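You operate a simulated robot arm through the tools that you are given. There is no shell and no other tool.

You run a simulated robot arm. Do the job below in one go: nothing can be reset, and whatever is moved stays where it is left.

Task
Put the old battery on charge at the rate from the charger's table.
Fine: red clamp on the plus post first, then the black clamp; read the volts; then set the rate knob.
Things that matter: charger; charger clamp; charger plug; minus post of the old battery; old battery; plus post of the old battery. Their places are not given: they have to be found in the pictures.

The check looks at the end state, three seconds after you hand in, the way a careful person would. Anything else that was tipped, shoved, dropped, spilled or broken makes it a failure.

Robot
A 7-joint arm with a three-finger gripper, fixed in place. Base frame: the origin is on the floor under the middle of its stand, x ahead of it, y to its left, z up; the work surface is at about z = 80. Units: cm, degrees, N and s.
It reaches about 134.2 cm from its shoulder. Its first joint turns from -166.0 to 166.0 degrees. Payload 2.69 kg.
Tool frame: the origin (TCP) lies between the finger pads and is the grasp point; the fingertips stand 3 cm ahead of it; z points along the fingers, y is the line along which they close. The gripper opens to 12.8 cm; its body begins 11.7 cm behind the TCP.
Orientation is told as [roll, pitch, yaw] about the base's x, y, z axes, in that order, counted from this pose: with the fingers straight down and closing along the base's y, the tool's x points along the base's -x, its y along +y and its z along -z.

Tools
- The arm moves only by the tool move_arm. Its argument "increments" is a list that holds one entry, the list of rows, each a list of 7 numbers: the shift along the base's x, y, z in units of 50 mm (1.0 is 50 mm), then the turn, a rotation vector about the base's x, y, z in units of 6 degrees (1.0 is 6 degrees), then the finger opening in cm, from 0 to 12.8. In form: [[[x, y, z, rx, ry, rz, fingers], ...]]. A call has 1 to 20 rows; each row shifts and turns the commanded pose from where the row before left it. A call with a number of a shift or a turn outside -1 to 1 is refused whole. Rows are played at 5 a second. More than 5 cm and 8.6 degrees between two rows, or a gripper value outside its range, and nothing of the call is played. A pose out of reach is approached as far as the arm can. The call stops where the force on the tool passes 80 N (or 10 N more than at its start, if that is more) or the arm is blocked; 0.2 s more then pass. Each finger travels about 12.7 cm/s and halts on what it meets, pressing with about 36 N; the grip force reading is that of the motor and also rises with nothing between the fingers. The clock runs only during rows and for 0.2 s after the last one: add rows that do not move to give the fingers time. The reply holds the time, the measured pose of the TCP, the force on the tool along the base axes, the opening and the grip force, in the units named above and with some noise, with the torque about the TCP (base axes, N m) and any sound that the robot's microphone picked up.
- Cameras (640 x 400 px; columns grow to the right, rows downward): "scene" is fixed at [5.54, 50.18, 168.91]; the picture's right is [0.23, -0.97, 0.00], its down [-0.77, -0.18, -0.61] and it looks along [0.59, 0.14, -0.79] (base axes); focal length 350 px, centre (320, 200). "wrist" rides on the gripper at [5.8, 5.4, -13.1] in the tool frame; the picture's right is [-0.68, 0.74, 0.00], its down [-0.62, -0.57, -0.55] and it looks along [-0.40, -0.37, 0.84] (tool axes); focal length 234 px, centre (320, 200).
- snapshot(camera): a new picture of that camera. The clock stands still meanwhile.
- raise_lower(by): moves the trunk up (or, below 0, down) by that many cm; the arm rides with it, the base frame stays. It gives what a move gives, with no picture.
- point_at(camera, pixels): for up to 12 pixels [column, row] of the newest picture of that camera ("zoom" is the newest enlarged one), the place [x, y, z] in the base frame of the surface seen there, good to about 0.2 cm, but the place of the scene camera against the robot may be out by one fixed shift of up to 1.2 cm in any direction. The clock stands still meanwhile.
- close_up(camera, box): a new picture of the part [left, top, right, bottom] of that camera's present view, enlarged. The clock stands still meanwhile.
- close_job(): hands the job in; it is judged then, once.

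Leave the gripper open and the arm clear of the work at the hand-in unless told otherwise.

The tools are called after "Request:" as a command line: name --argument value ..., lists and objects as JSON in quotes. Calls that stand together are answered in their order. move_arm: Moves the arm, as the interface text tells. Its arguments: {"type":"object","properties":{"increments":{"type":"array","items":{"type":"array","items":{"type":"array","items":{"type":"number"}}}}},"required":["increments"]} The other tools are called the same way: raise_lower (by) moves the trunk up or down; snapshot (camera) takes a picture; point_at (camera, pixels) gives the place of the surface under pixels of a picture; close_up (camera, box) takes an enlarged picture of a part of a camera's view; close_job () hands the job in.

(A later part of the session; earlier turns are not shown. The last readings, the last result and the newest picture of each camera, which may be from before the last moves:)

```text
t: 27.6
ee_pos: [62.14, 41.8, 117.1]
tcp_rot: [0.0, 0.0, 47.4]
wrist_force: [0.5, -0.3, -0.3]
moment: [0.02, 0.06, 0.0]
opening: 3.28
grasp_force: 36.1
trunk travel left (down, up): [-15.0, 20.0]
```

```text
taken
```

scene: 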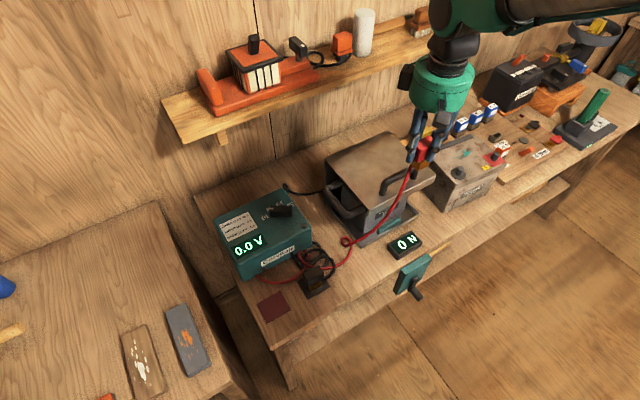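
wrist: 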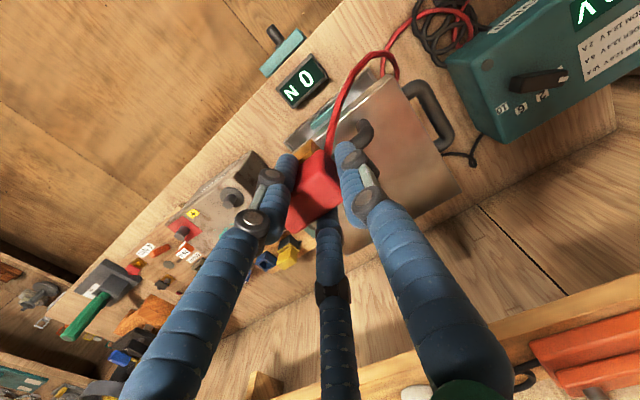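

The cable trails in front of the cover. I'll check how the red cable lies relative to the black clamp.

Request:
close_up --camera "scene" --box '[250, 190, 450, 310]'

Request:
point_at --camera "wrist" --pixels '[[183, 228], [183, 234], [233, 193], [232, 199], [193, 213], [245, 165], [360, 130], [375, 90]]'

Request:
close_up --camera "wrist" --box '[140, 140, 280, 270]'

```text
3.20 times, centred on (350, 250) of scene
```

zoom: 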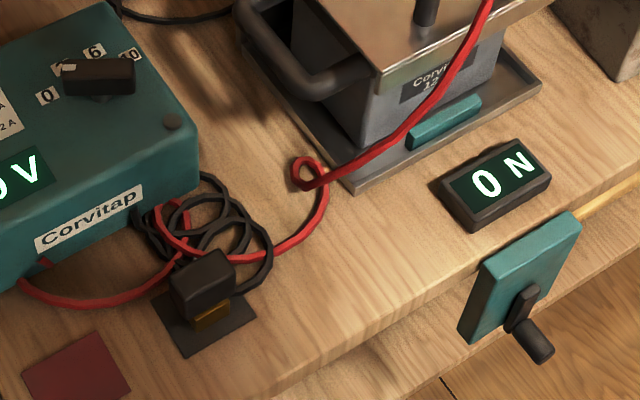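

```text
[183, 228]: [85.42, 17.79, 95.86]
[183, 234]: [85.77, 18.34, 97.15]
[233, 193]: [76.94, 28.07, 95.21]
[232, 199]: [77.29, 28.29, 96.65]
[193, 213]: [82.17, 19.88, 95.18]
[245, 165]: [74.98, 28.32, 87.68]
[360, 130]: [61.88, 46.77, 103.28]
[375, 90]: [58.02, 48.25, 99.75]
```

```text
3.08 times, centred on (210, 205) of wrist
```

zoom: 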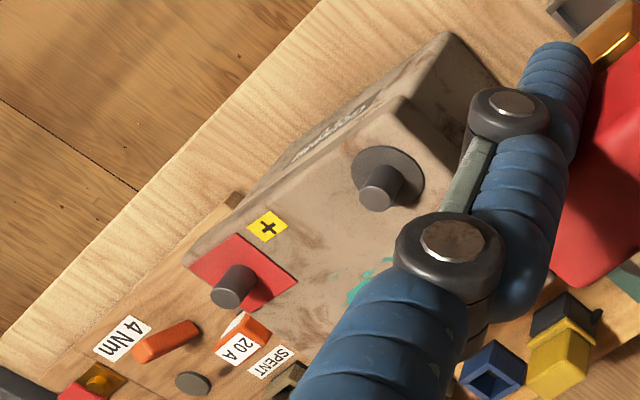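

The black clamp is still on its pad. In this wrist enlargement the plus post's top is at about (230,293) and the minus post's top at about (377,198). I'll measure them.

Request:
point_at --camera "zoom" --pixels '[[230, 293], [224, 298], [236, 288], [240, 275], [377, 197], [370, 202], [384, 192], [385, 182], [262, 290], [200, 262], [235, 245], [345, 180]]'

```text
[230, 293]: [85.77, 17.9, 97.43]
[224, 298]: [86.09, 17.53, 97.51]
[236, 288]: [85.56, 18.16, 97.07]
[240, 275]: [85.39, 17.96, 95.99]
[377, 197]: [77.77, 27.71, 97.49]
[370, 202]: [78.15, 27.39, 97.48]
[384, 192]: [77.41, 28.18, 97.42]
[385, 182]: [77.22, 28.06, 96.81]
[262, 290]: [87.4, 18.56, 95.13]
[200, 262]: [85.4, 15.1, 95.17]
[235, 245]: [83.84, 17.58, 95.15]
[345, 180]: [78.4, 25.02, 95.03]
```

The plus post is near (86.0, 17.7, 97.5) by the wrist camera. I want a nearer look for accuracy, so I'll check the heights of the things beyond the battery before moving there.

Request:
point_at --camera "scene" --pixels '[[512, 75], [495, 75], [540, 65], [515, 95], [600, 95], [490, 108], [475, 115], [425, 130], [500, 147], [432, 182], [390, 185], [380, 140]]'

```text
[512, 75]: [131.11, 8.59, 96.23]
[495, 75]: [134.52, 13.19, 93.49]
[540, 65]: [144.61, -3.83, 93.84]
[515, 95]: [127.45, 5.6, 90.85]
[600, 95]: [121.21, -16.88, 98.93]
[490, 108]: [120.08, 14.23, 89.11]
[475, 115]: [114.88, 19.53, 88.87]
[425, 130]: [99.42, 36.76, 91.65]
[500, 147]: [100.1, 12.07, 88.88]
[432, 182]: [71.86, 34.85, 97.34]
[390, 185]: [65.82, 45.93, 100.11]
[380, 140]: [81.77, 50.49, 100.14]
```

Nothing near the battery stands above z 98. I'll move to about (90, 22, 110), so the plus post comes into the free upper left part of the wrist picture.

Request:
move_arm --increments '[[[0.4, -0.3, 0, 0, 0, 0, 0], [0.558, -0.396, 0, 0, 0, 0, 0], [0.558, -0.396, 0, 0, 0, 0, 0], [0.558, -0.396, 0, 0, 0, 0, 0], [0.558, -0.396, -0.2, 0, 0, 0, 0], [0.558, -0.396, -0.2, 0, 0, 0, 0], [0.558, -0.396, -0.2, 0, 0, 0, 0], [0.558, -0.396, -0.3, 0, 0, 0, 0], [0.558, -0.396, -0.3, 0, 0, 0, 0], [0.558, -0.396, -0.2, 0, 0, 0, 0], [0.16, -0.1, 0, 0, 0, 0, 0], [0, 0, 0, 0, 0, 0, 0], [0, 0, 0, 0, 0, 0, 0]]]'

Request:
snapshot --camera "scene"

Request:
snapshot --camera "wrist"

```text
t: 30.4
ee_pos: [89.79, 22.02, 110.31]
tcp_rot: [0.0, -0.1, 47.4]
wrist_force: [0.4, -0.4, -0.8]
moment: [0.0, 0.03, -0.01]
opening: 3.28
grasp_force: 35.7
trunk travel left (down, up): [-15.0, 20.0]
```

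```text
taken
```

scene: 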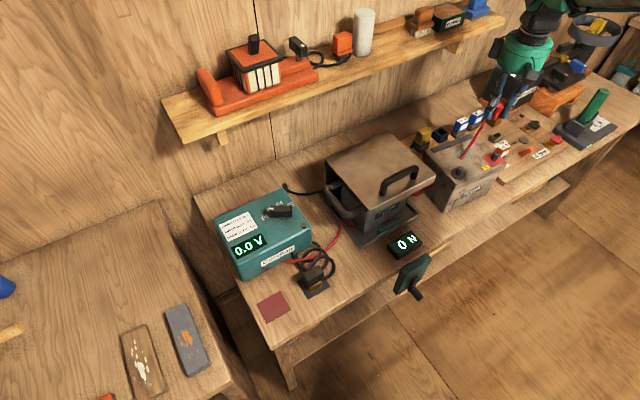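

```text
taken
```

wrist: 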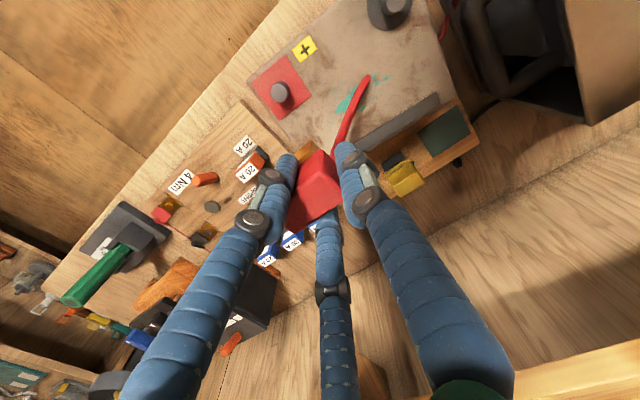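

The cable passes through things without disturbing them. The plus post is now at about (279,92) in the wrist picture. I'll enlarge it and measure.

Request:
close_up --camera "wrist" --box '[240, 50, 320, 130]'

Request:
close_up --camera "scene" --box '[430, 60, 560, 180]'

```text
5.00 times, centred on (280, 90) of wrist
```

zoom: 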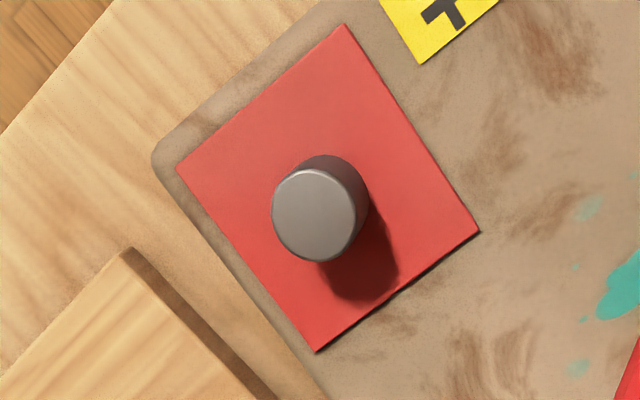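

```text
3.33 times, centred on (495, 120) of scene
```

zoom: 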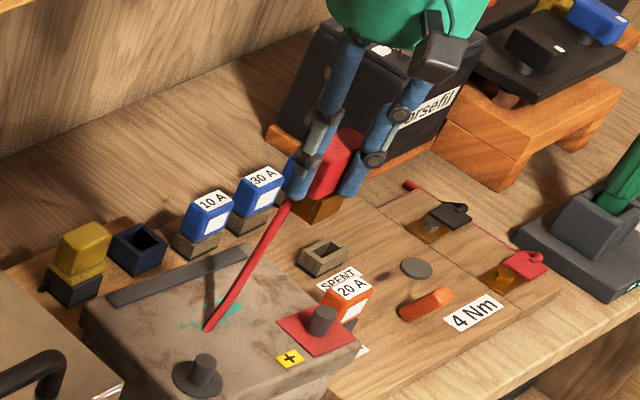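

I'll enlarge the wrist view again and measure the post's top: centre about (313,216), rim at (272,210), (355,215), (313,170), (313,262).

Request:
close_up --camera "wrist" --box '[240, 50, 320, 130]'

Request:
point_at --camera "zoom" --pixels '[[313, 216], [280, 212], [346, 218], [313, 178], [313, 254], [290, 192], [336, 240], [290, 240], [336, 192], [180, 168], [345, 28], [475, 230]]'

```text
5.00 times, centred on (280, 90) of wrist
```

zoom: 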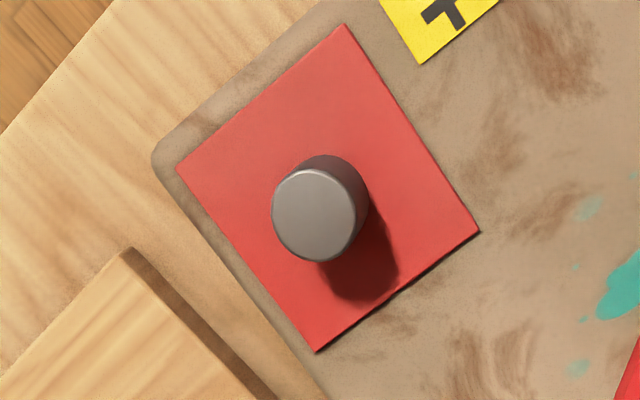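

```text
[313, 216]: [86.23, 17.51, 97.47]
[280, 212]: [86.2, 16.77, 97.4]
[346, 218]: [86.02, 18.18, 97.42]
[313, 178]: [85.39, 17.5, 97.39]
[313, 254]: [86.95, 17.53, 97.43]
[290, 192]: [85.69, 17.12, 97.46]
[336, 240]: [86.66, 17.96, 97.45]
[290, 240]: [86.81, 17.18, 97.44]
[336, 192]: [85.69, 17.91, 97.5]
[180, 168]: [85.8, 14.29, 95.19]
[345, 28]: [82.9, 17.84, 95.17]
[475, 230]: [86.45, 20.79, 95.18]
```

The plus post's centre is at (86.18, 17.52), top z 97.45, diameter about 1.8. Now I'll measure where the clamp sits within the grip.

Request:
close_up --camera "wrist" --box '[275, 130, 365, 245]'

```text
3.48 times, centred on (320, 188) of wrist
```

zoom: 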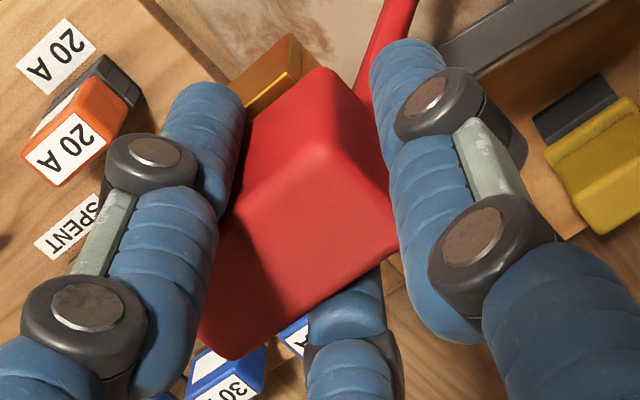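

I'll measure points on the clamp's top, front side, left end and brass jaw.

Request:
point_at --camera "zoom" --pixels '[[310, 170], [378, 240], [235, 345], [290, 240], [295, 110], [262, 150], [345, 120], [370, 190], [265, 75], [240, 95], [288, 45], [300, 60]]'

```text
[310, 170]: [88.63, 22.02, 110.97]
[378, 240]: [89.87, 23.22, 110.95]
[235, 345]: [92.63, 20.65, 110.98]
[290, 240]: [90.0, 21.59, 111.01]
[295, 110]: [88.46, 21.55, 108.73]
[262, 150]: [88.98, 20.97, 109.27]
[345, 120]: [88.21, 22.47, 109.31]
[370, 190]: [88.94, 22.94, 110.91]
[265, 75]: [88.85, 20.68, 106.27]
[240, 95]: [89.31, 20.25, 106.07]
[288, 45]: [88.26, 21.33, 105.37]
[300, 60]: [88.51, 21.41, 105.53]
```

The jaw's centre lies at the TCP plus (0.70, -0.64) and its bottom about 5.95 below the TCP. To put it over the post the TCP must go to (85.48, 18.16). I'll shift there at height first, then lower to z 104.6, which is 1.2 cm above the post.

Request:
move_arm --increments '[[[-0.4, -0.35, 0, 0, 0, 0, 0], [-0.3, -0.3, 0, 0, 0, 0, 0], [-0.162, -0.122, 0, 0, 0, 0, 0], [0, 0, -0.3, 0, 0, 0, 0], [0, 0, -0.4, 0, 0, 0, 0], [0, 0, -0.3, 0, 0, 0, 0], [0, 0, -0.14, 0, 0, 0, 0], [0, 0, 0, 0, 0, 0, 0], [0, 0, 0, 0, 0, 0, 0]]]'

Request:
snapshot --camera "wrist"

Request:
close_up --camera "wrist" --box '[240, 100, 400, 230]'

Request:
close_up --camera "scene" --box '[430, 80, 550, 190]'

```text
t: 32.4
ee_pos: [85.56, 18.15, 104.72]
tcp_rot: [0.0, 0.0, 47.3]
wrist_force: [-0.4, 0.8, -0.6]
moment: [0.04, -0.04, 0.01]
opening: 3.3
grasp_force: 36.1
trunk travel left (down, up): [-15.0, 20.0]
```

```text
taken
```

wrist: 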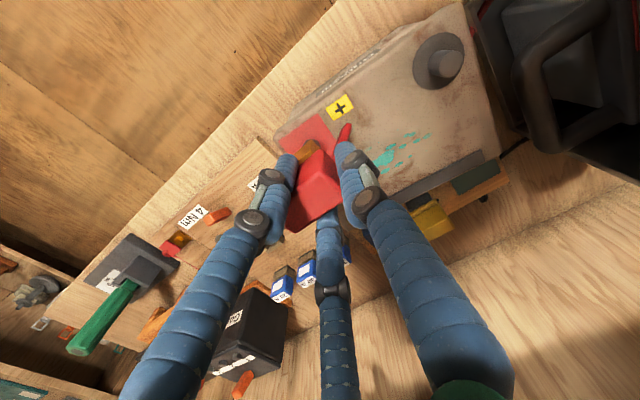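

```text
3.08 times, centred on (320, 165) of wrist
```

zoom: 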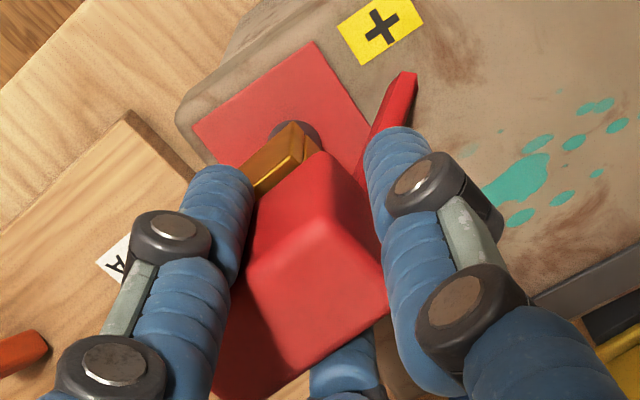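

```text
3.64 times, centred on (490, 135) of scene
```

zoom: 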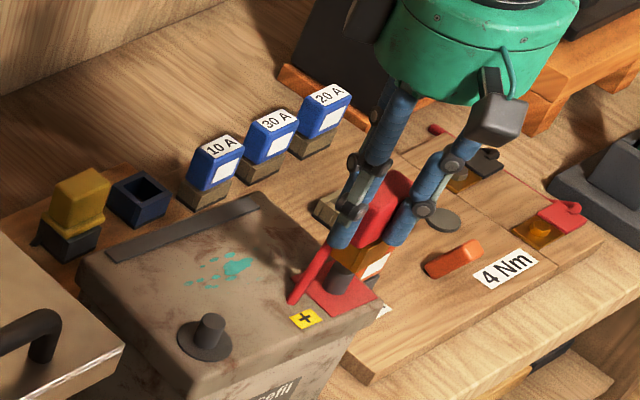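

The jaw is above the post. I'll look closer from the scene side.

Request:
close_up --camera "scene" --box '[470, 125, 520, 170]'

Request:
close_up --camera "wrist" --box '[280, 120, 350, 180]'

```text
8.89 times, centred on (495, 148) of scene
```

zoom: 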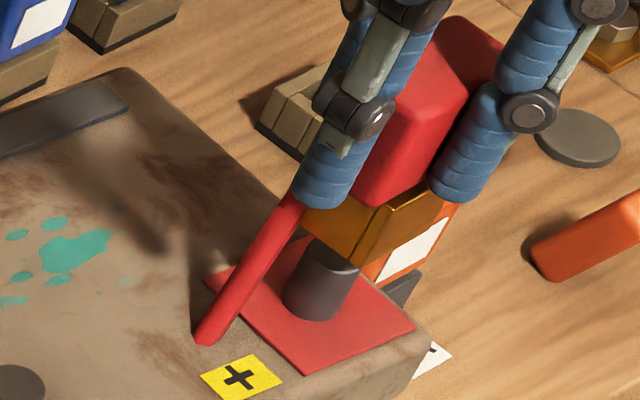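

```text
6.67 times, centred on (315, 150) of wrist
```

zoom: 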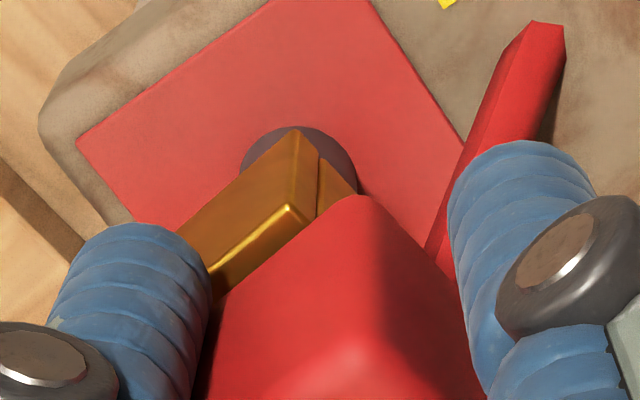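

The jaw's slot sits over the post. I'll lower slowly in 0.3 cm steps and watch the force.

Request:
move_arm --increments '[[[-0.01, 0, -0.06, 0, 0, 0, 0], [0, 0, -0.06, 0, 0, 0, 0], [0, 0, -0.06, 0, 0, 0, 0], [0, 0, -0.06, 0, 0, 0, 0], [0, 0, -0.06, 0, 0, 0, 0], [0, 0, -0.04, 0, 0, 0, 0]]]'

Request:
close_up --camera "scene" --box '[470, 125, 520, 170]'

```text
t: 33.8
ee_pos: [85.61, 18.24, 102.89]
tcp_rot: [0.0, 0.1, 47.5]
wrist_force: [-0.4, -0.8, -1.5]
moment: [0.04, 0.02, 0.0]
opening: 3.24
grasp_force: 35.7
trunk travel left (down, up): [-15.0, 20.0]
```

```text
8.89 times, centred on (495, 148) of scene
```

zoom: 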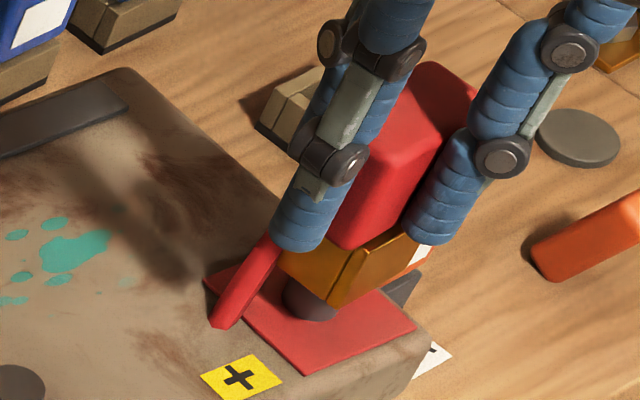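

There is no contact force and the jaw is already about half a centimetre around the post. I'll go on down slowly.

Request:
move_arm --increments '[[[0, 0, -0.05, 0, 0, 0, 0], [0, 0, -0.05, 0, 0, 0, 0], [0, 0, -0.05, 0, 0, 0, 0], [0, 0, -0.05, 0, 0, 0, 0], [0, 0, -0.04, 0, 0, 0, 0]]]'

Request:
close_up --camera "scene" --box '[470, 125, 520, 170]'

```text
t: 35.0
ee_pos: [85.44, 18.09, 101.6]
tcp_rot: [0.0, 0.1, 47.4]
wrist_force: [0.3, -0.2, -1.8]
moment: [0.03, 0.03, -0.02]
opening: 3.27
grasp_force: 35.8
trunk travel left (down, up): [-15.0, 20.0]
```

```text
8.89 times, centred on (495, 148) of scene
```

zoom: 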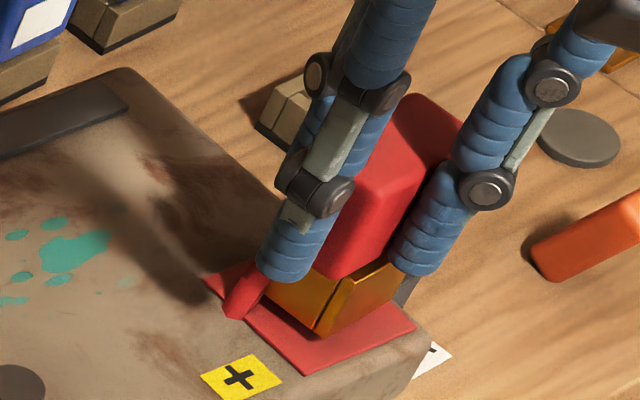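

The jaw is now nearly down on the red square, still without contact force. I'll go the last few millimetres in 1 mm steps.

Request:
move_arm --increments '[[[0, 0, -0.03, 0, 0, 0, 0], [0, 0, -0.02, 0, 0, 0, 0], [0, 0, -0.02, 0, 0, 0, 0], [0, 0, -0.02, 0, 0, 0, 0]]]'

Request:
close_up --camera "scene" --box '[470, 125, 520, 170]'

```text
t: 36.0
ee_pos: [85.51, 18.27, 101.11]
tcp_rot: [-0.1, 0.0, 47.5]
wrist_force: [0.2, -0.1, -1.0]
moment: [-0.07, 0.02, 0.02]
opening: 3.31
grasp_force: 35.6
trunk travel left (down, up): [-15.0, 20.0]
```

```text
8.89 times, centred on (495, 148) of scene
```

zoom: 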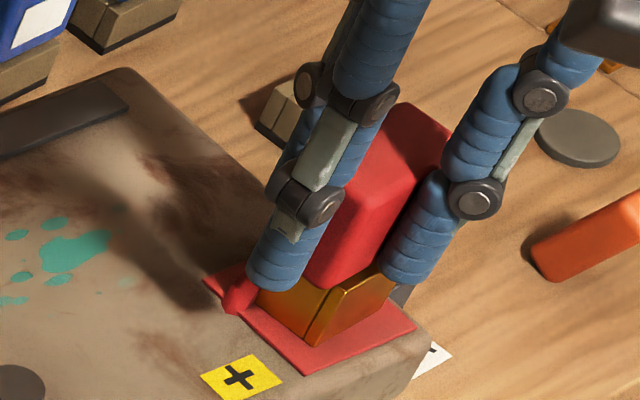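

Still free. Three more steps of 1 mm.

Request:
move_arm --increments '[[[0, 0, -0.02, 0, 0, 0, 0], [0, 0, -0.02, 0, 0, 0, 0], [0, 0, -0.01, 0, 0, 0, 0]]]'

```text
t: 36.8
ee_pos: [85.47, 18.24, 100.98]
tcp_rot: [-0.2, 0.0, 47.5]
wrist_force: [-2.0, -0.8, 3.2]
moment: [-0.02, 0.13, 0.04]
opening: 3.29
grasp_force: 36.3
trunk travel left (down, up): [-15.0, 20.0]
```

A light contact (3 N) shows at z 101: the clamp sits on the battery. I'll open the fingers a little, to 5.6 cm, and look.

Request:
move_arm --increments '[[[0, 0, 0.02, 0, 0, 0, 3.0], [0, 0, 0, 0, 0, 0, 3.6], [0, 0, 0, 0, 0, 0, 4.2], [0, 0, 0, 0, 0, 0, 5.0], [0, 0, 0, 0, 0, 0, 5.6], [0, 0, 0, 0, 0, 0, 5.6]]]'

Request:
close_up --camera "scene" --box '[470, 125, 520, 170]'

Request:
snapshot --camera "wrist"

Request:
snapshot --camera "scene"

```text
t: 38.2
ee_pos: [85.36, 18.22, 101.18]
tcp_rot: [-0.1, 0.0, 47.3]
wrist_force: [0.1, 0.3, -0.6]
moment: [0.0, -0.03, -0.01]
opening: 5.61
grasp_force: 0.0
trunk travel left (down, up): [-15.0, 20.0]
```

```text
8.89 times, centred on (495, 148) of scene
```

zoom: 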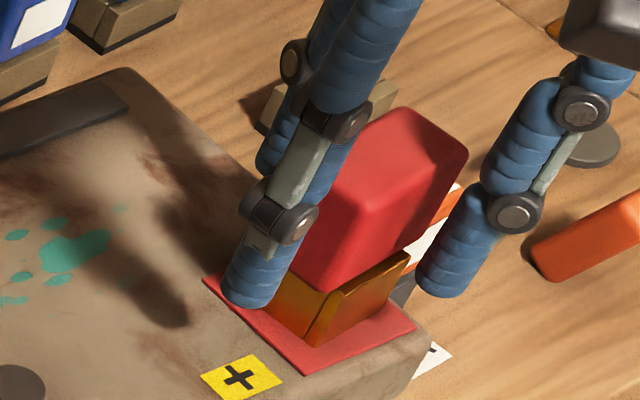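

```text
taken
```

wrist: 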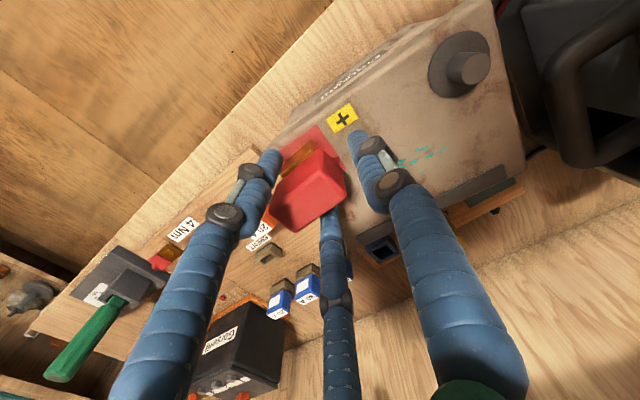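

```text
taken
```

scene: 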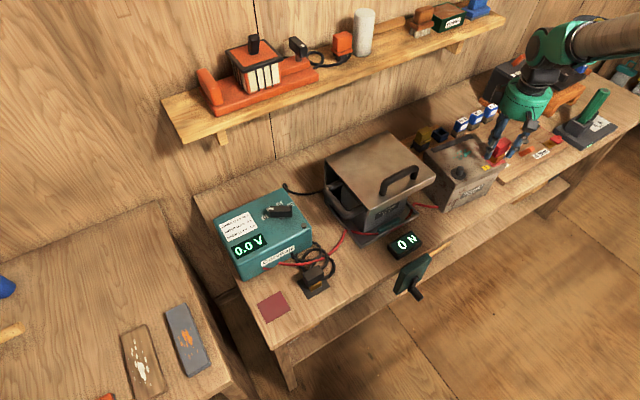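

The red clamp stays upright on the plus post. I'll withdraw straight up and check it again.

Request:
move_arm --increments '[[[0, 0, 0.1, 0, 0, 0, 6], [0, 0, 0.2, 0, 0, 0, 6], [0, 0, 0.4, 0, 0, 0, 6], [0, 0, 0.5, 0, 0, 0, 6], [0, 0, 0.6, 0, 0, 0, 6], [0, 0, 0.6, 0, 0, 0, 6], [0, 0, 0.6, 0, 0, 0, 6]]]'

Request:
close_up --camera "scene" --box '[440, 120, 540, 190]'

Request:
snapshot --camera "wrist"

Request:
close_up --camera "scene" --box '[210, 180, 360, 310]'

```text
t: 39.8
ee_pos: [85.5, 18.22, 116.11]
tcp_rot: [0.0, 0.1, 47.4]
wrist_force: [0.3, -0.6, -0.2]
moment: [0.01, 0.0, 0.0]
opening: 6.01
grasp_force: 0.1
trunk travel left (down, up): [-15.0, 20.0]
```

```text
5.71 times, centred on (490, 155) of scene
```

zoom: 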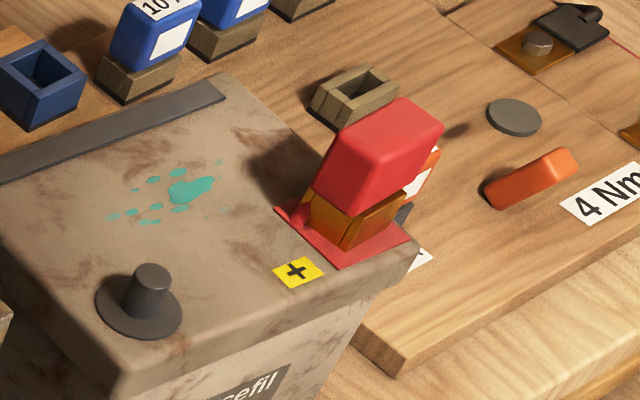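

```text
taken
```

wrist: 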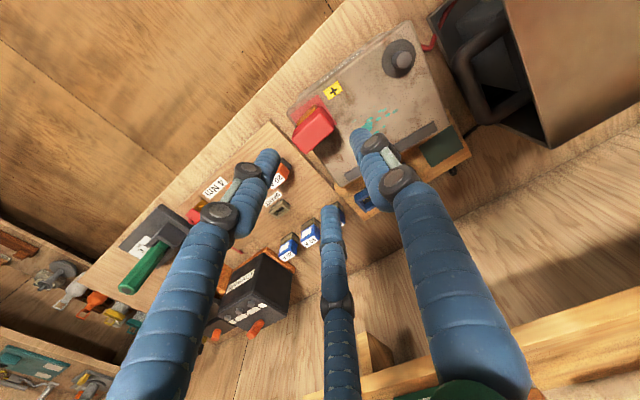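

```text
3.08 times, centred on (285, 245) of scene
```

zoom: 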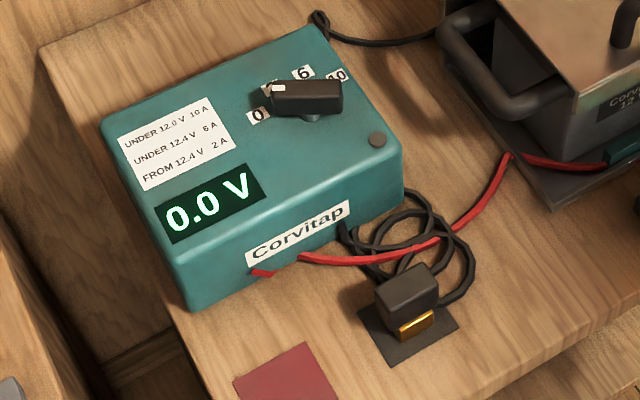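

The red clamp sits well on the plus post; the charger still shows 0.0 V, as expected with only one clamp on. Now I go back at height to above the black clamp at about (42.1, 62.2).

Request:
move_arm --increments '[[[-0.54, 0.55, 0, 0, 0, 0, 8], [-0.54, 0.55, 0, 0, 0, 0, 8], [-0.54, 0.55, 0, 0, 0, 0, 8], [-0.54, 0.55, 0, 0, 0, 0, 8], [-0.54, 0.55, 0, 0, 0, 0, 8], [-0.54, 0.55, 0, 0, 0, 0, 8], [-0.54, 0.55, 0, 0, 0, 0, 8], [-0.54, 0.55, 0, 0, 0, 0, 8], [-0.54, 0.55, 0, 0, 0, 0, 8], [-0.54, 0.55, 0, 0, 0, 0, 8], [-0.54, 0.55, 0, 0, 0, 0, 8], [-0.54, 0.55, 0, 0, 0, 0, 8], [-0.54, 0.55, -0.4, 0, 0, 0, 8], [-0.54, 0.55, -0.5, 0, 0, 0, 8], [-0.54, 0.55, -0.5, 0, 0, 0, 8], [-0.54, 0.55, -0.5, 0, 0, 0, 8], [0, 0, -0.6, 0, 0, 0, 8], [0, 0, -0.6, 0, 0, 0, 8], [0, 0, 0, 0, 0, 0, 8]]]'

Request:
snapshot --camera "wrist"

Request:
snapshot --camera "scene"

```text
t: 43.8
ee_pos: [42.28, 62.21, 100.39]
tcp_rot: [0.0, 0.1, 47.4]
wrist_force: [-0.7, 0.0, -0.8]
moment: [0.01, 0.01, 0.02]
opening: 8.01
grasp_force: 0.1
trunk travel left (down, up): [-15.0, 20.0]
```

```text
taken
```

wrist: 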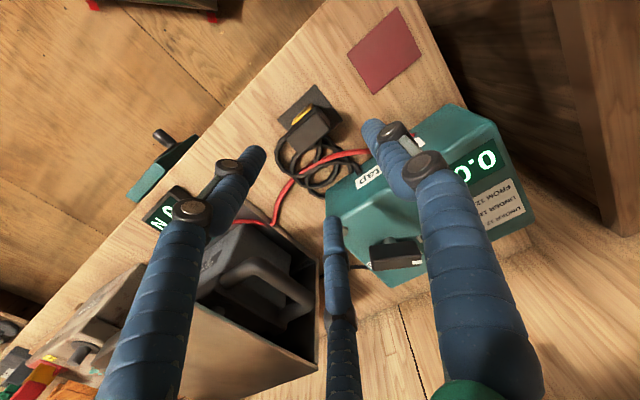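

```text
taken
```

scene: 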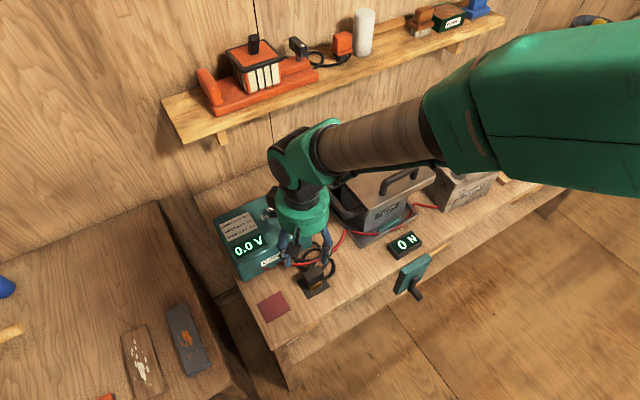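

The black clamp is at about (310,125) in the wrist picture. I'll enlarge and measure it.

Request:
close_up --camera "wrist" --box '[270, 85, 350, 165]'

```text
5.00 times, centred on (310, 125) of wrist
```

zoom: 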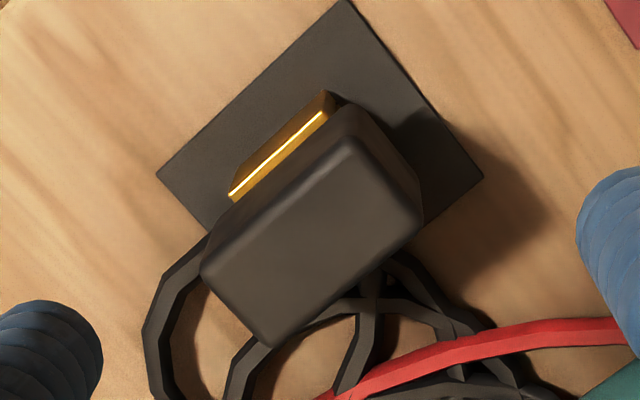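

I'll measure the black clamp's top corners (about (205,270), (345,145), (415,215), (270,338)), centre and front side.

Request:
point_at --camera "zoom" --pixels '[[216, 270], [345, 155], [408, 215], [270, 334], [310, 243], [210, 250], [330, 130], [400, 170], [235, 192], [320, 115], [270, 200], [300, 160]]'

```text
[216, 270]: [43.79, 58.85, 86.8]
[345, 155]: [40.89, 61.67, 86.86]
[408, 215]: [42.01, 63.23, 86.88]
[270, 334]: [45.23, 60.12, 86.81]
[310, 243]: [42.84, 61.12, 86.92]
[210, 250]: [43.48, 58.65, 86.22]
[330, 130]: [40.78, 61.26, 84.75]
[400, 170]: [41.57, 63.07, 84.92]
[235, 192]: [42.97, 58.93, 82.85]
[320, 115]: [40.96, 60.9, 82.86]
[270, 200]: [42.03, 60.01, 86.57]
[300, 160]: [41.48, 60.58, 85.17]
```

The black clamp's centre is (42.92, 61.0), same heading as the red one was. I'll set the TCP to (42.22, 61.64) and lower to z 86.2 with the fingers at 7 cm.

Request:
move_arm --increments '[[[-0.012, -0.114, -0.3, 0, 0, 0, 7], [0, 0, -0.5, 0, 0, 0, 7], [0, 0, -0.5, 0, 0, 0, 7], [0, 0, -0.5, 0, 0, 0, 7], [0, 0, -0.4, 0, 0, 0, 7], [0, 0, -0.3, 0, 0, 0, 7], [0, 0, -0.2, 0, 0, 0, 7], [0, 0, -0.14, 0, 0, 0, 7], [0, 0, 0, 0, 0, 0, 7]]]'

Request:
snapshot --camera "wrist"

Request:
close_up --camera "scene" --box '[260, 220, 370, 310]'

```text
t: 45.8
ee_pos: [42.3, 61.73, 86.37]
tcp_rot: [0.0, 0.0, 47.5]
wrist_force: [0.4, -0.6, -0.4]
moment: [-0.03, 0.01, 0.0]
opening: 7.0
grasp_force: 0.0
trunk travel left (down, up): [-15.0, 20.0]
```

```text
taken
```

wrist: 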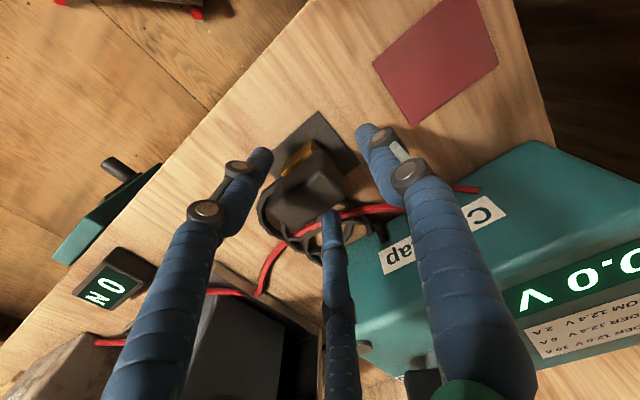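

```text
4.44 times, centred on (315, 265) of scene
```

zoom: 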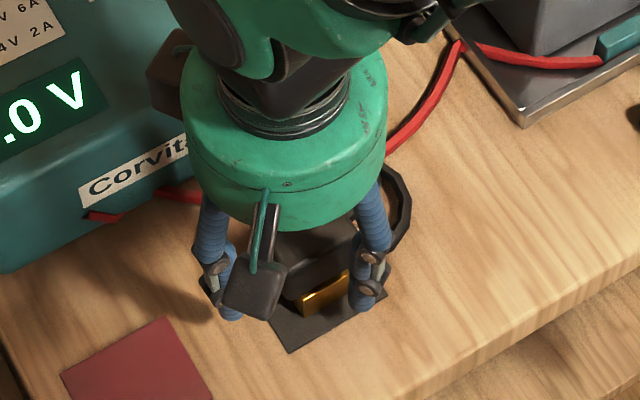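

The clamp is between the fingers. A red cable passes close by on the wall side at about (350,210) and (300,228), so I'll check its height before closing.

Request:
point_at --camera "wrist" --pixels '[[300, 228], [318, 222], [350, 211], [365, 209], [330, 214], [275, 255], [290, 235], [270, 215]]'

Request:
close_up --camera "wrist" --box '[250, 130, 400, 260]'

```text
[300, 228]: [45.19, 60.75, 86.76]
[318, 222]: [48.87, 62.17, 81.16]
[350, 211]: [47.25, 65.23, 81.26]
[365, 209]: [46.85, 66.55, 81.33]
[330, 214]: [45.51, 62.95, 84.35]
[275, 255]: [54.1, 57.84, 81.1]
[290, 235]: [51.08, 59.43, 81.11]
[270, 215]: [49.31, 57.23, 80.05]
```

```text
3.08 times, centred on (325, 195) of wrist
```

zoom: 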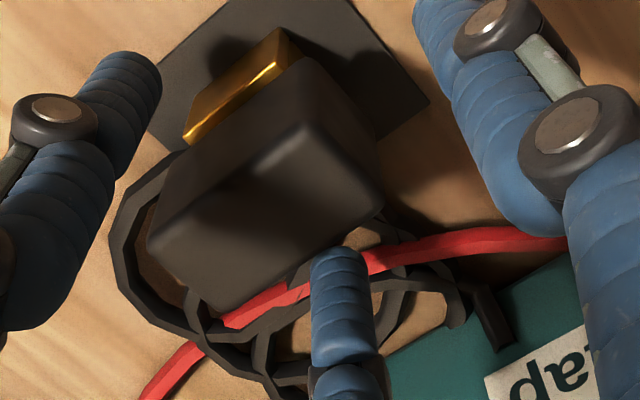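

The red cable lies low (z 81.2), beyond the finger. I close the fingers on the black clamp.

Request:
move_arm --increments '[[[-0.01, -0.01, -0.03, 0, 0, 0, 6], [0, 0, 0, 0, 0, 0, 5], [0, 0, 0, 0, 0, 0, 4.2], [0, 0, 0, 0, 0, 0, 3.6], [0, 0, 0, 0, 0, 0, 3.2], [0, 0, 0, 0, 0, 0, 2.6], [0, 0, 0, 0, 0, 0, 1.5], [0, 0, 0, 0, 0, 0, 0], [0, 0, 0, 0, 0, 0, 0], [0, 0, 0, 0, 0, 0, 0]]]'

Request:
close_up --camera "wrist" --box '[250, 110, 400, 250]'

```text
t: 48.0
ee_pos: [42.28, 61.62, 86.25]
tcp_rot: [0.1, 0.0, 47.4]
wrist_force: [0.4, 1.0, 0.5]
moment: [-0.01, -0.03, 0.0]
opening: 3.3
grasp_force: 36.1
trunk travel left (down, up): [-15.0, 20.0]
```

```text
2.86 times, centred on (325, 180) of wrist
```

zoom: 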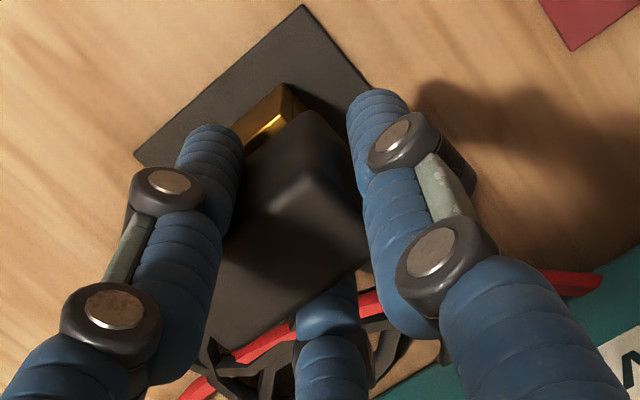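

The grip is firm at 3.3 cm and 36 N. I lift the black clamp, first gently, then up to about z 116.

Request:
move_arm --increments '[[[0, 0, 0.1, 0, 0, 0, 0], [0, 0, 0.2, 0, 0, 0, 0], [0, 0, 0.3, 0, 0, 0, 0], [0, 0, 0.4, 0, 0, 0, 0], [0, 0, 0.6, 0, 0, 0, 0], [0, 0, 0.6, 0, 0, 0, 0], [0, 0, 0.7, 0, 0, 0, 0], [0, 0, 0.7, 0, 0, 0, 0], [0, 0, 0.7, 0, 0, 0, 0], [0, 0, 0.7, 0, 0, 0, 0], [0, 0, 0.7, 0, 0, 0, 0], [0, 0, 0.4, 0, 0, 0, 0], [0, 0, 0, 0, 0, 0, 0]]]'

Request:
snapshot --camera "wrist"

Request:
snapshot --camera "scene"

```text
t: 50.8
ee_pos: [42.2, 61.42, 116.78]
tcp_rot: [0.1, 0.1, 47.3]
wrist_force: [1.1, -0.2, -1.4]
moment: [0.03, 0.02, -0.01]
opening: 3.26
grasp_force: 36.1
trunk travel left (down, up): [-15.0, 20.0]
```

```text
taken
```

wrist: 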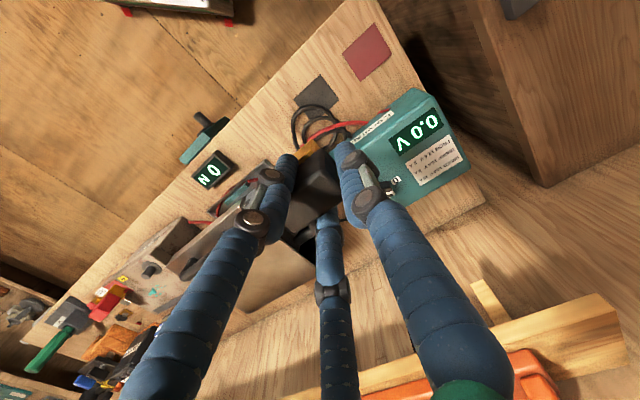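

```text
taken
```

scene: 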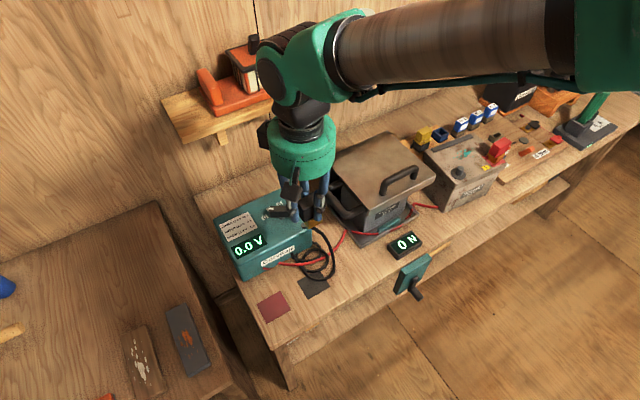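

The black clamp is held. I carry it at height to about (82, 32), beyond the minus post, so the post shows free in the wrist picture, then lower to z 110.

Request:
move_arm --increments '[[[0.4, -0.3, 0, 0, 0, 0, 0], [0.568, -0.42, 0.1, 0, 0, 0, 0], [0.568, -0.42, 0, 0, 0, 0, 0], [0.568, -0.42, 0, 0, 0, 0, 0], [0.568, -0.42, 0, 0, 0, 0, 0], [0.568, -0.42, 0, 0, 0, 0, 0], [0.568, -0.42, 0, 0, 0, 0, 0], [0.568, -0.42, 0, 0, 0, 0, 0], [0.568, -0.42, 0, 0, 0, 0, 0], [0.568, -0.42, 0, 0, 0, 0, 0], [0.568, -0.42, 0, 0, 0, 0, 0], [0.568, -0.42, 0, 0, 0, 0, 0], [0.568, -0.42, 0, 0, 0, 0, 0], [0.568, -0.42, 0, 0, 0, 0, 0], [0.15, -0.11, -0.3, 0, 0, 0, 0], [0, 0, -0.5, 0, 0, 0, 0], [0, 0, -0.5, 0, 0, 0, 0], [0, 0, -0.1, 0, 0, 0, 0], [0, 0, 0, 0, 0, 0, 0], [0, 0, 0, 0, 0, 0, 0]]]'

Request:
snapshot --camera "wrist"

Request:
snapshot --camera "scene"

```text
t: 55.0
ee_pos: [81.97, 32.18, 110.24]
tcp_rot: [0.0, 0.1, 47.4]
wrist_force: [-0.4, -0.1, -0.8]
moment: [-0.04, 0.01, -0.03]
opening: 3.26
grasp_force: 35.9
trunk travel left (down, up): [-15.0, 20.0]
```

```text
taken
```

wrist: 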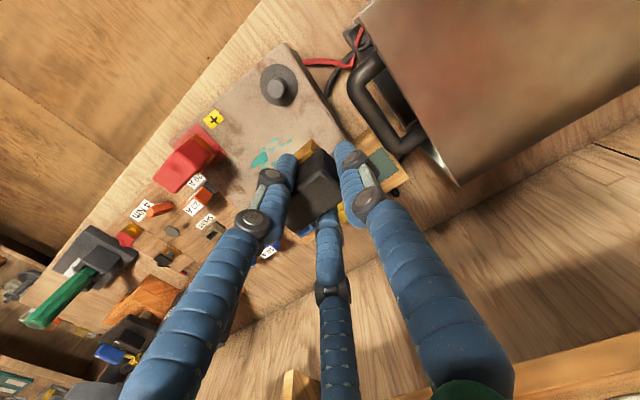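

```text
taken
```

scene: 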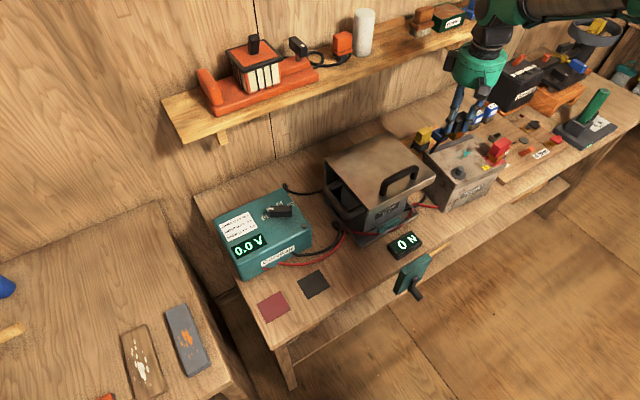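

The minus post is at about (277,88) in the wrist picture. I'll enlarge and measure it.

Request:
close_up --camera "wrist" --box '[240, 50, 320, 130]'

```text
5.00 times, centred on (280, 90) of wrist
```

zoom: 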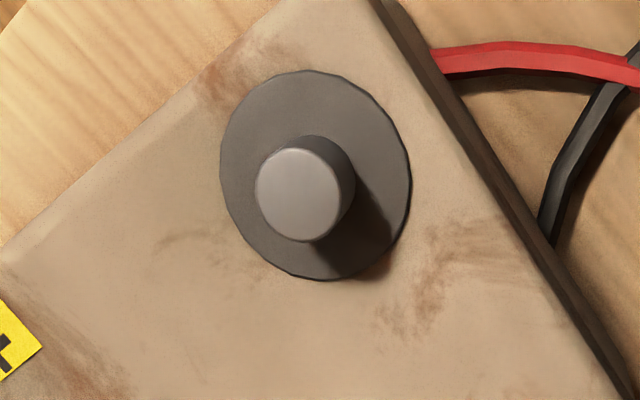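

The post's top spans about (255..341, 147..241), centre (298,194). I'll measure opposite rim points.

Request:
point_at --camera "zoom" --pixels '[[298, 194], [264, 192], [332, 196], [298, 156], [298, 232], [275, 172], [321, 216], [275, 216], [321, 172], [240, 170], [395, 190], [310, 260]]'

Request:
close_up --camera "wrist" --box '[275, 130, 365, 245]'

```text
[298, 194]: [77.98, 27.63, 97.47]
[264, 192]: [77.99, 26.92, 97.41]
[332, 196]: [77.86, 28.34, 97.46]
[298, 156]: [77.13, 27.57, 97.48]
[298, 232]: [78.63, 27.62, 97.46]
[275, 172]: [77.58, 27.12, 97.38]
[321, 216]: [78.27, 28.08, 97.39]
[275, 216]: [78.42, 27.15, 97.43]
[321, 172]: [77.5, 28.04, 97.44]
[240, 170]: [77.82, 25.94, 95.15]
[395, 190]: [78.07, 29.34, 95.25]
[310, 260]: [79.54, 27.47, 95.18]
```

```text
3.48 times, centred on (320, 188) of wrist
```

zoom: 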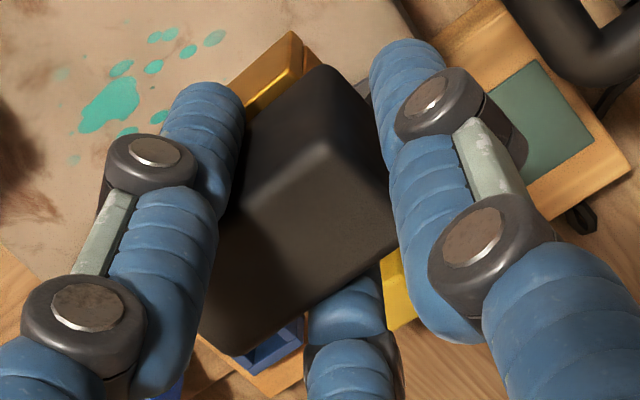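

The minus post's centre is (77.92, 27.61), top 97.45. Now I measure the black clamp in the grip, at the same places as for the red one.

Request:
point_at --camera "zoom" --pixels '[[378, 240], [235, 345], [290, 240], [295, 110], [262, 150], [345, 120], [370, 190], [265, 75], [240, 95], [288, 42], [300, 60], [310, 170]]'

```text
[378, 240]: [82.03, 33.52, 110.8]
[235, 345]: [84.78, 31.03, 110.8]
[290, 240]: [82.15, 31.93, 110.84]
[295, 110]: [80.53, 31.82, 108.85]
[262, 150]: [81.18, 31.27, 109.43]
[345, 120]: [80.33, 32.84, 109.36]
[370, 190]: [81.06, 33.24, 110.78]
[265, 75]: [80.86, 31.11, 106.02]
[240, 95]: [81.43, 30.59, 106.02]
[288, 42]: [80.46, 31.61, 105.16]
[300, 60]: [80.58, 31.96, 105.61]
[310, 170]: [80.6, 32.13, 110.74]
```

The jaw centre lies at about TCP + (0.61, -0.52), so the target TCP is (77.31, 28.13). Before lowering there I check how near the cover and its handle at (365,80) to (420,140) are.

Request:
point_at --camera "wrist" --pixels '[[352, 90], [365, 65], [380, 120], [405, 145], [420, 135], [455, 183], [372, 15], [385, 75], [330, 95], [345, 65]]'

```text
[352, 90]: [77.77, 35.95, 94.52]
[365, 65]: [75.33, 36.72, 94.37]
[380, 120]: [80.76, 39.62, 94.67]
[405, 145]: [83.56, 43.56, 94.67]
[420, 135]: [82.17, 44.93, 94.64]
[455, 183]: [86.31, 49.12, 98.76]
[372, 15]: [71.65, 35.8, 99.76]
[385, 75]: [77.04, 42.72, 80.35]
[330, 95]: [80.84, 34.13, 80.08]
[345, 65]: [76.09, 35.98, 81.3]
```

The nearest handle tops out at z 94.7 and 8 cm away, so it's clear. I shift over the minus post and lower to z 104.6.

Request:
move_arm --increments '[[[-0.4, -0.35, 0, 0, 0, 0, 0], [-0.35, -0.3, 0, 0, 0, 0, 0], [-0.182, -0.16, 0, 0, 0, 0, 0], [0, 0, -0.3, 0, 0, 0, 0], [0, 0, -0.4, 0, 0, 0, 0], [0, 0, -0.3, 0, 0, 0, 0], [0, 0, -0.12, 0, 0, 0, 0], [0, 0, 0, 0, 0, 0, 0], [0, 0, 0, 0, 0, 0, 0]]]'

Request:
close_up --camera "scene" --box '[430, 140, 490, 190]'

Request:
close_up --camera "wrist" --box '[270, 100, 370, 190]'

```text
t: 57.0
ee_pos: [77.15, 28.33, 104.6]
tcp_rot: [0.0, 0.0, 47.3]
wrist_force: [0.5, -0.2, -0.5]
moment: [0.01, -0.01, 0.05]
opening: 3.31
grasp_force: 36.1
trunk travel left (down, up): [-15.0, 20.0]
```

```text
8.00 times, centred on (460, 165) of scene
```

zoom: 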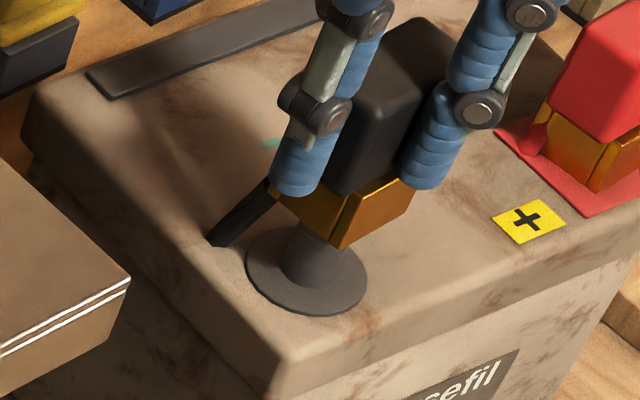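

```text
4.44 times, centred on (320, 145) of wrist
```

zoom: 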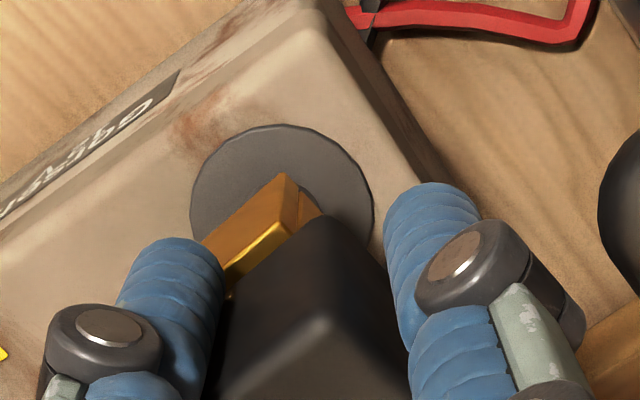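

The jaw is over the minus post. A zero move will give me another position reading, since the readings carry some noise.

Request:
move_arm --increments '[[[0, 0, 0, 0, 0, 0, 0]]]'

Request:
move_arm --increments '[[[0, 0, 0, 0, 0, 0, 0]]]'

```text
t: 57.4
ee_pos: [77.33, 28.15, 104.39]
tcp_rot: [0.1, 0.0, 47.3]
wrist_force: [-0.3, -0.3, -1.1]
moment: [0.04, -0.01, -0.03]
opening: 3.3
grasp_force: 36.0
trunk travel left (down, up): [-15.0, 20.0]
```

```text
t: 57.8
ee_pos: [77.25, 28.25, 104.49]
tcp_rot: [0.0, 0.0, 47.5]
wrist_force: [-1.0, 0.1, -0.9]
moment: [0.0, 0.03, -0.01]
opening: 3.24
grasp_force: 36.0
trunk travel left (down, up): [-15.0, 20.0]
```

The mean position is (77.24, 28.24), within 1 mm of the aim. I lower slowly with a tiny correction.

Request:
move_arm --increments '[[[0.012, -0.016, -0.06, 0, 0, 0, 0], [0, 0, -0.06, 0, 0, 0, 0], [0, 0, -0.06, 0, 0, 0, 0], [0, 0, -0.06, 0, 0, 0, 0], [0, 0, -0.06, 0, 0, 0, 0], [0, 0, -0.04, 0, 0, 0, 0]]]'

Request:
close_up --camera "scene" --box '[430, 140, 490, 190]'

```text
t: 59.2
ee_pos: [77.18, 28.16, 102.9]
tcp_rot: [0.1, 0.0, 47.3]
wrist_force: [0.2, -0.5, -1.8]
moment: [0.03, 0.01, 0.01]
opening: 3.27
grasp_force: 35.6
trunk travel left (down, up): [-15.0, 20.0]
```

```text
8.00 times, centred on (460, 165) of scene
```

zoom: 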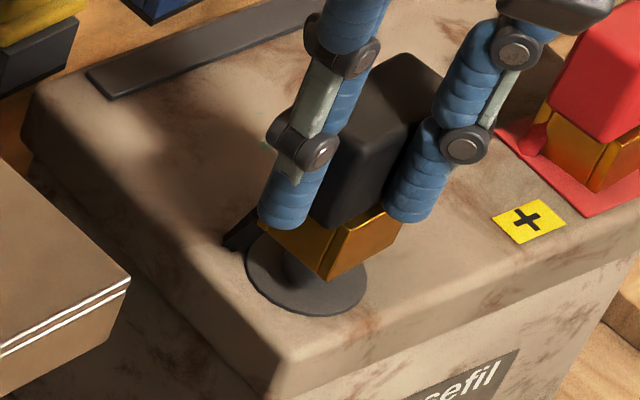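

The slot is going over the post without force. I continue downward.

Request:
move_arm --increments '[[[0, 0, -0.05, 0, 0, 0, 0], [0, 0, -0.05, 0, 0, 0, 0], [0, 0, -0.05, 0, 0, 0, 0], [0, 0, -0.05, 0, 0, 0, 0], [0, 0, -0.04, 0, 0, 0, 0], [0, 0, -0.04, 0, 0, 0, 0]]]'

Request:
move_arm --increments '[[[0, 0, -0.02, 0, 0, 0, 0], [0, 0, -0.02, 0, 0, 0, 0], [0, 0, -0.02, 0, 0, 0, 0]]]'

Request:
close_up --camera "scene" --box '[430, 140, 490, 190]'

```text
t: 60.6
ee_pos: [77.3, 28.15, 101.62]
tcp_rot: [0.0, 0.1, 47.5]
wrist_force: [0.5, 0.3, -0.9]
moment: [0.0, 0.0, 0.02]
opening: 3.3
grasp_force: 36.0
trunk travel left (down, up): [-15.0, 20.0]
```

```text
t: 61.4
ee_pos: [77.21, 28.15, 101.09]
tcp_rot: [0.0, 0.1, 47.4]
wrist_force: [0.1, -0.1, -0.3]
moment: [0.05, -0.01, 0.04]
opening: 3.3
grasp_force: 36.5
trunk travel left (down, up): [-15.0, 20.0]
```

```text
8.00 times, centred on (460, 165) of scene
```

zoom: 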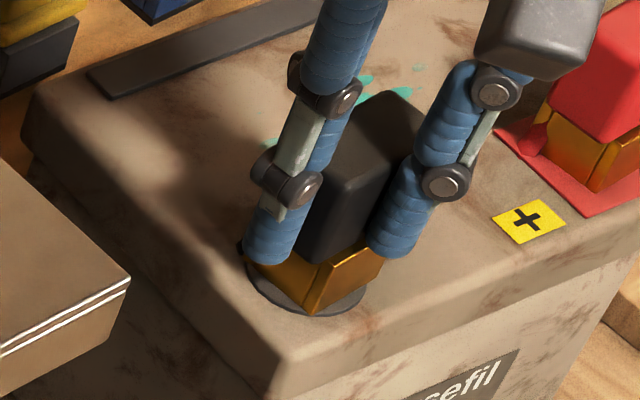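

Nearly seated. Three more 1 mm steps until I feel contact.

Request:
move_arm --increments '[[[0, 0, -0.02, 0, 0, 0, 0], [0, 0, -0.02, 0, 0, 0, 0], [0, 0, -0.01, 0, 0, 0, 0]]]'

```text
t: 62.2
ee_pos: [77.24, 28.01, 101.07]
tcp_rot: [-0.1, 0.0, 47.4]
wrist_force: [-6.0, 0.1, 11.7]
moment: [0.07, 0.34, -0.02]
opening: 3.29
grasp_force: 35.9
trunk travel left (down, up): [-15.0, 20.0]
```

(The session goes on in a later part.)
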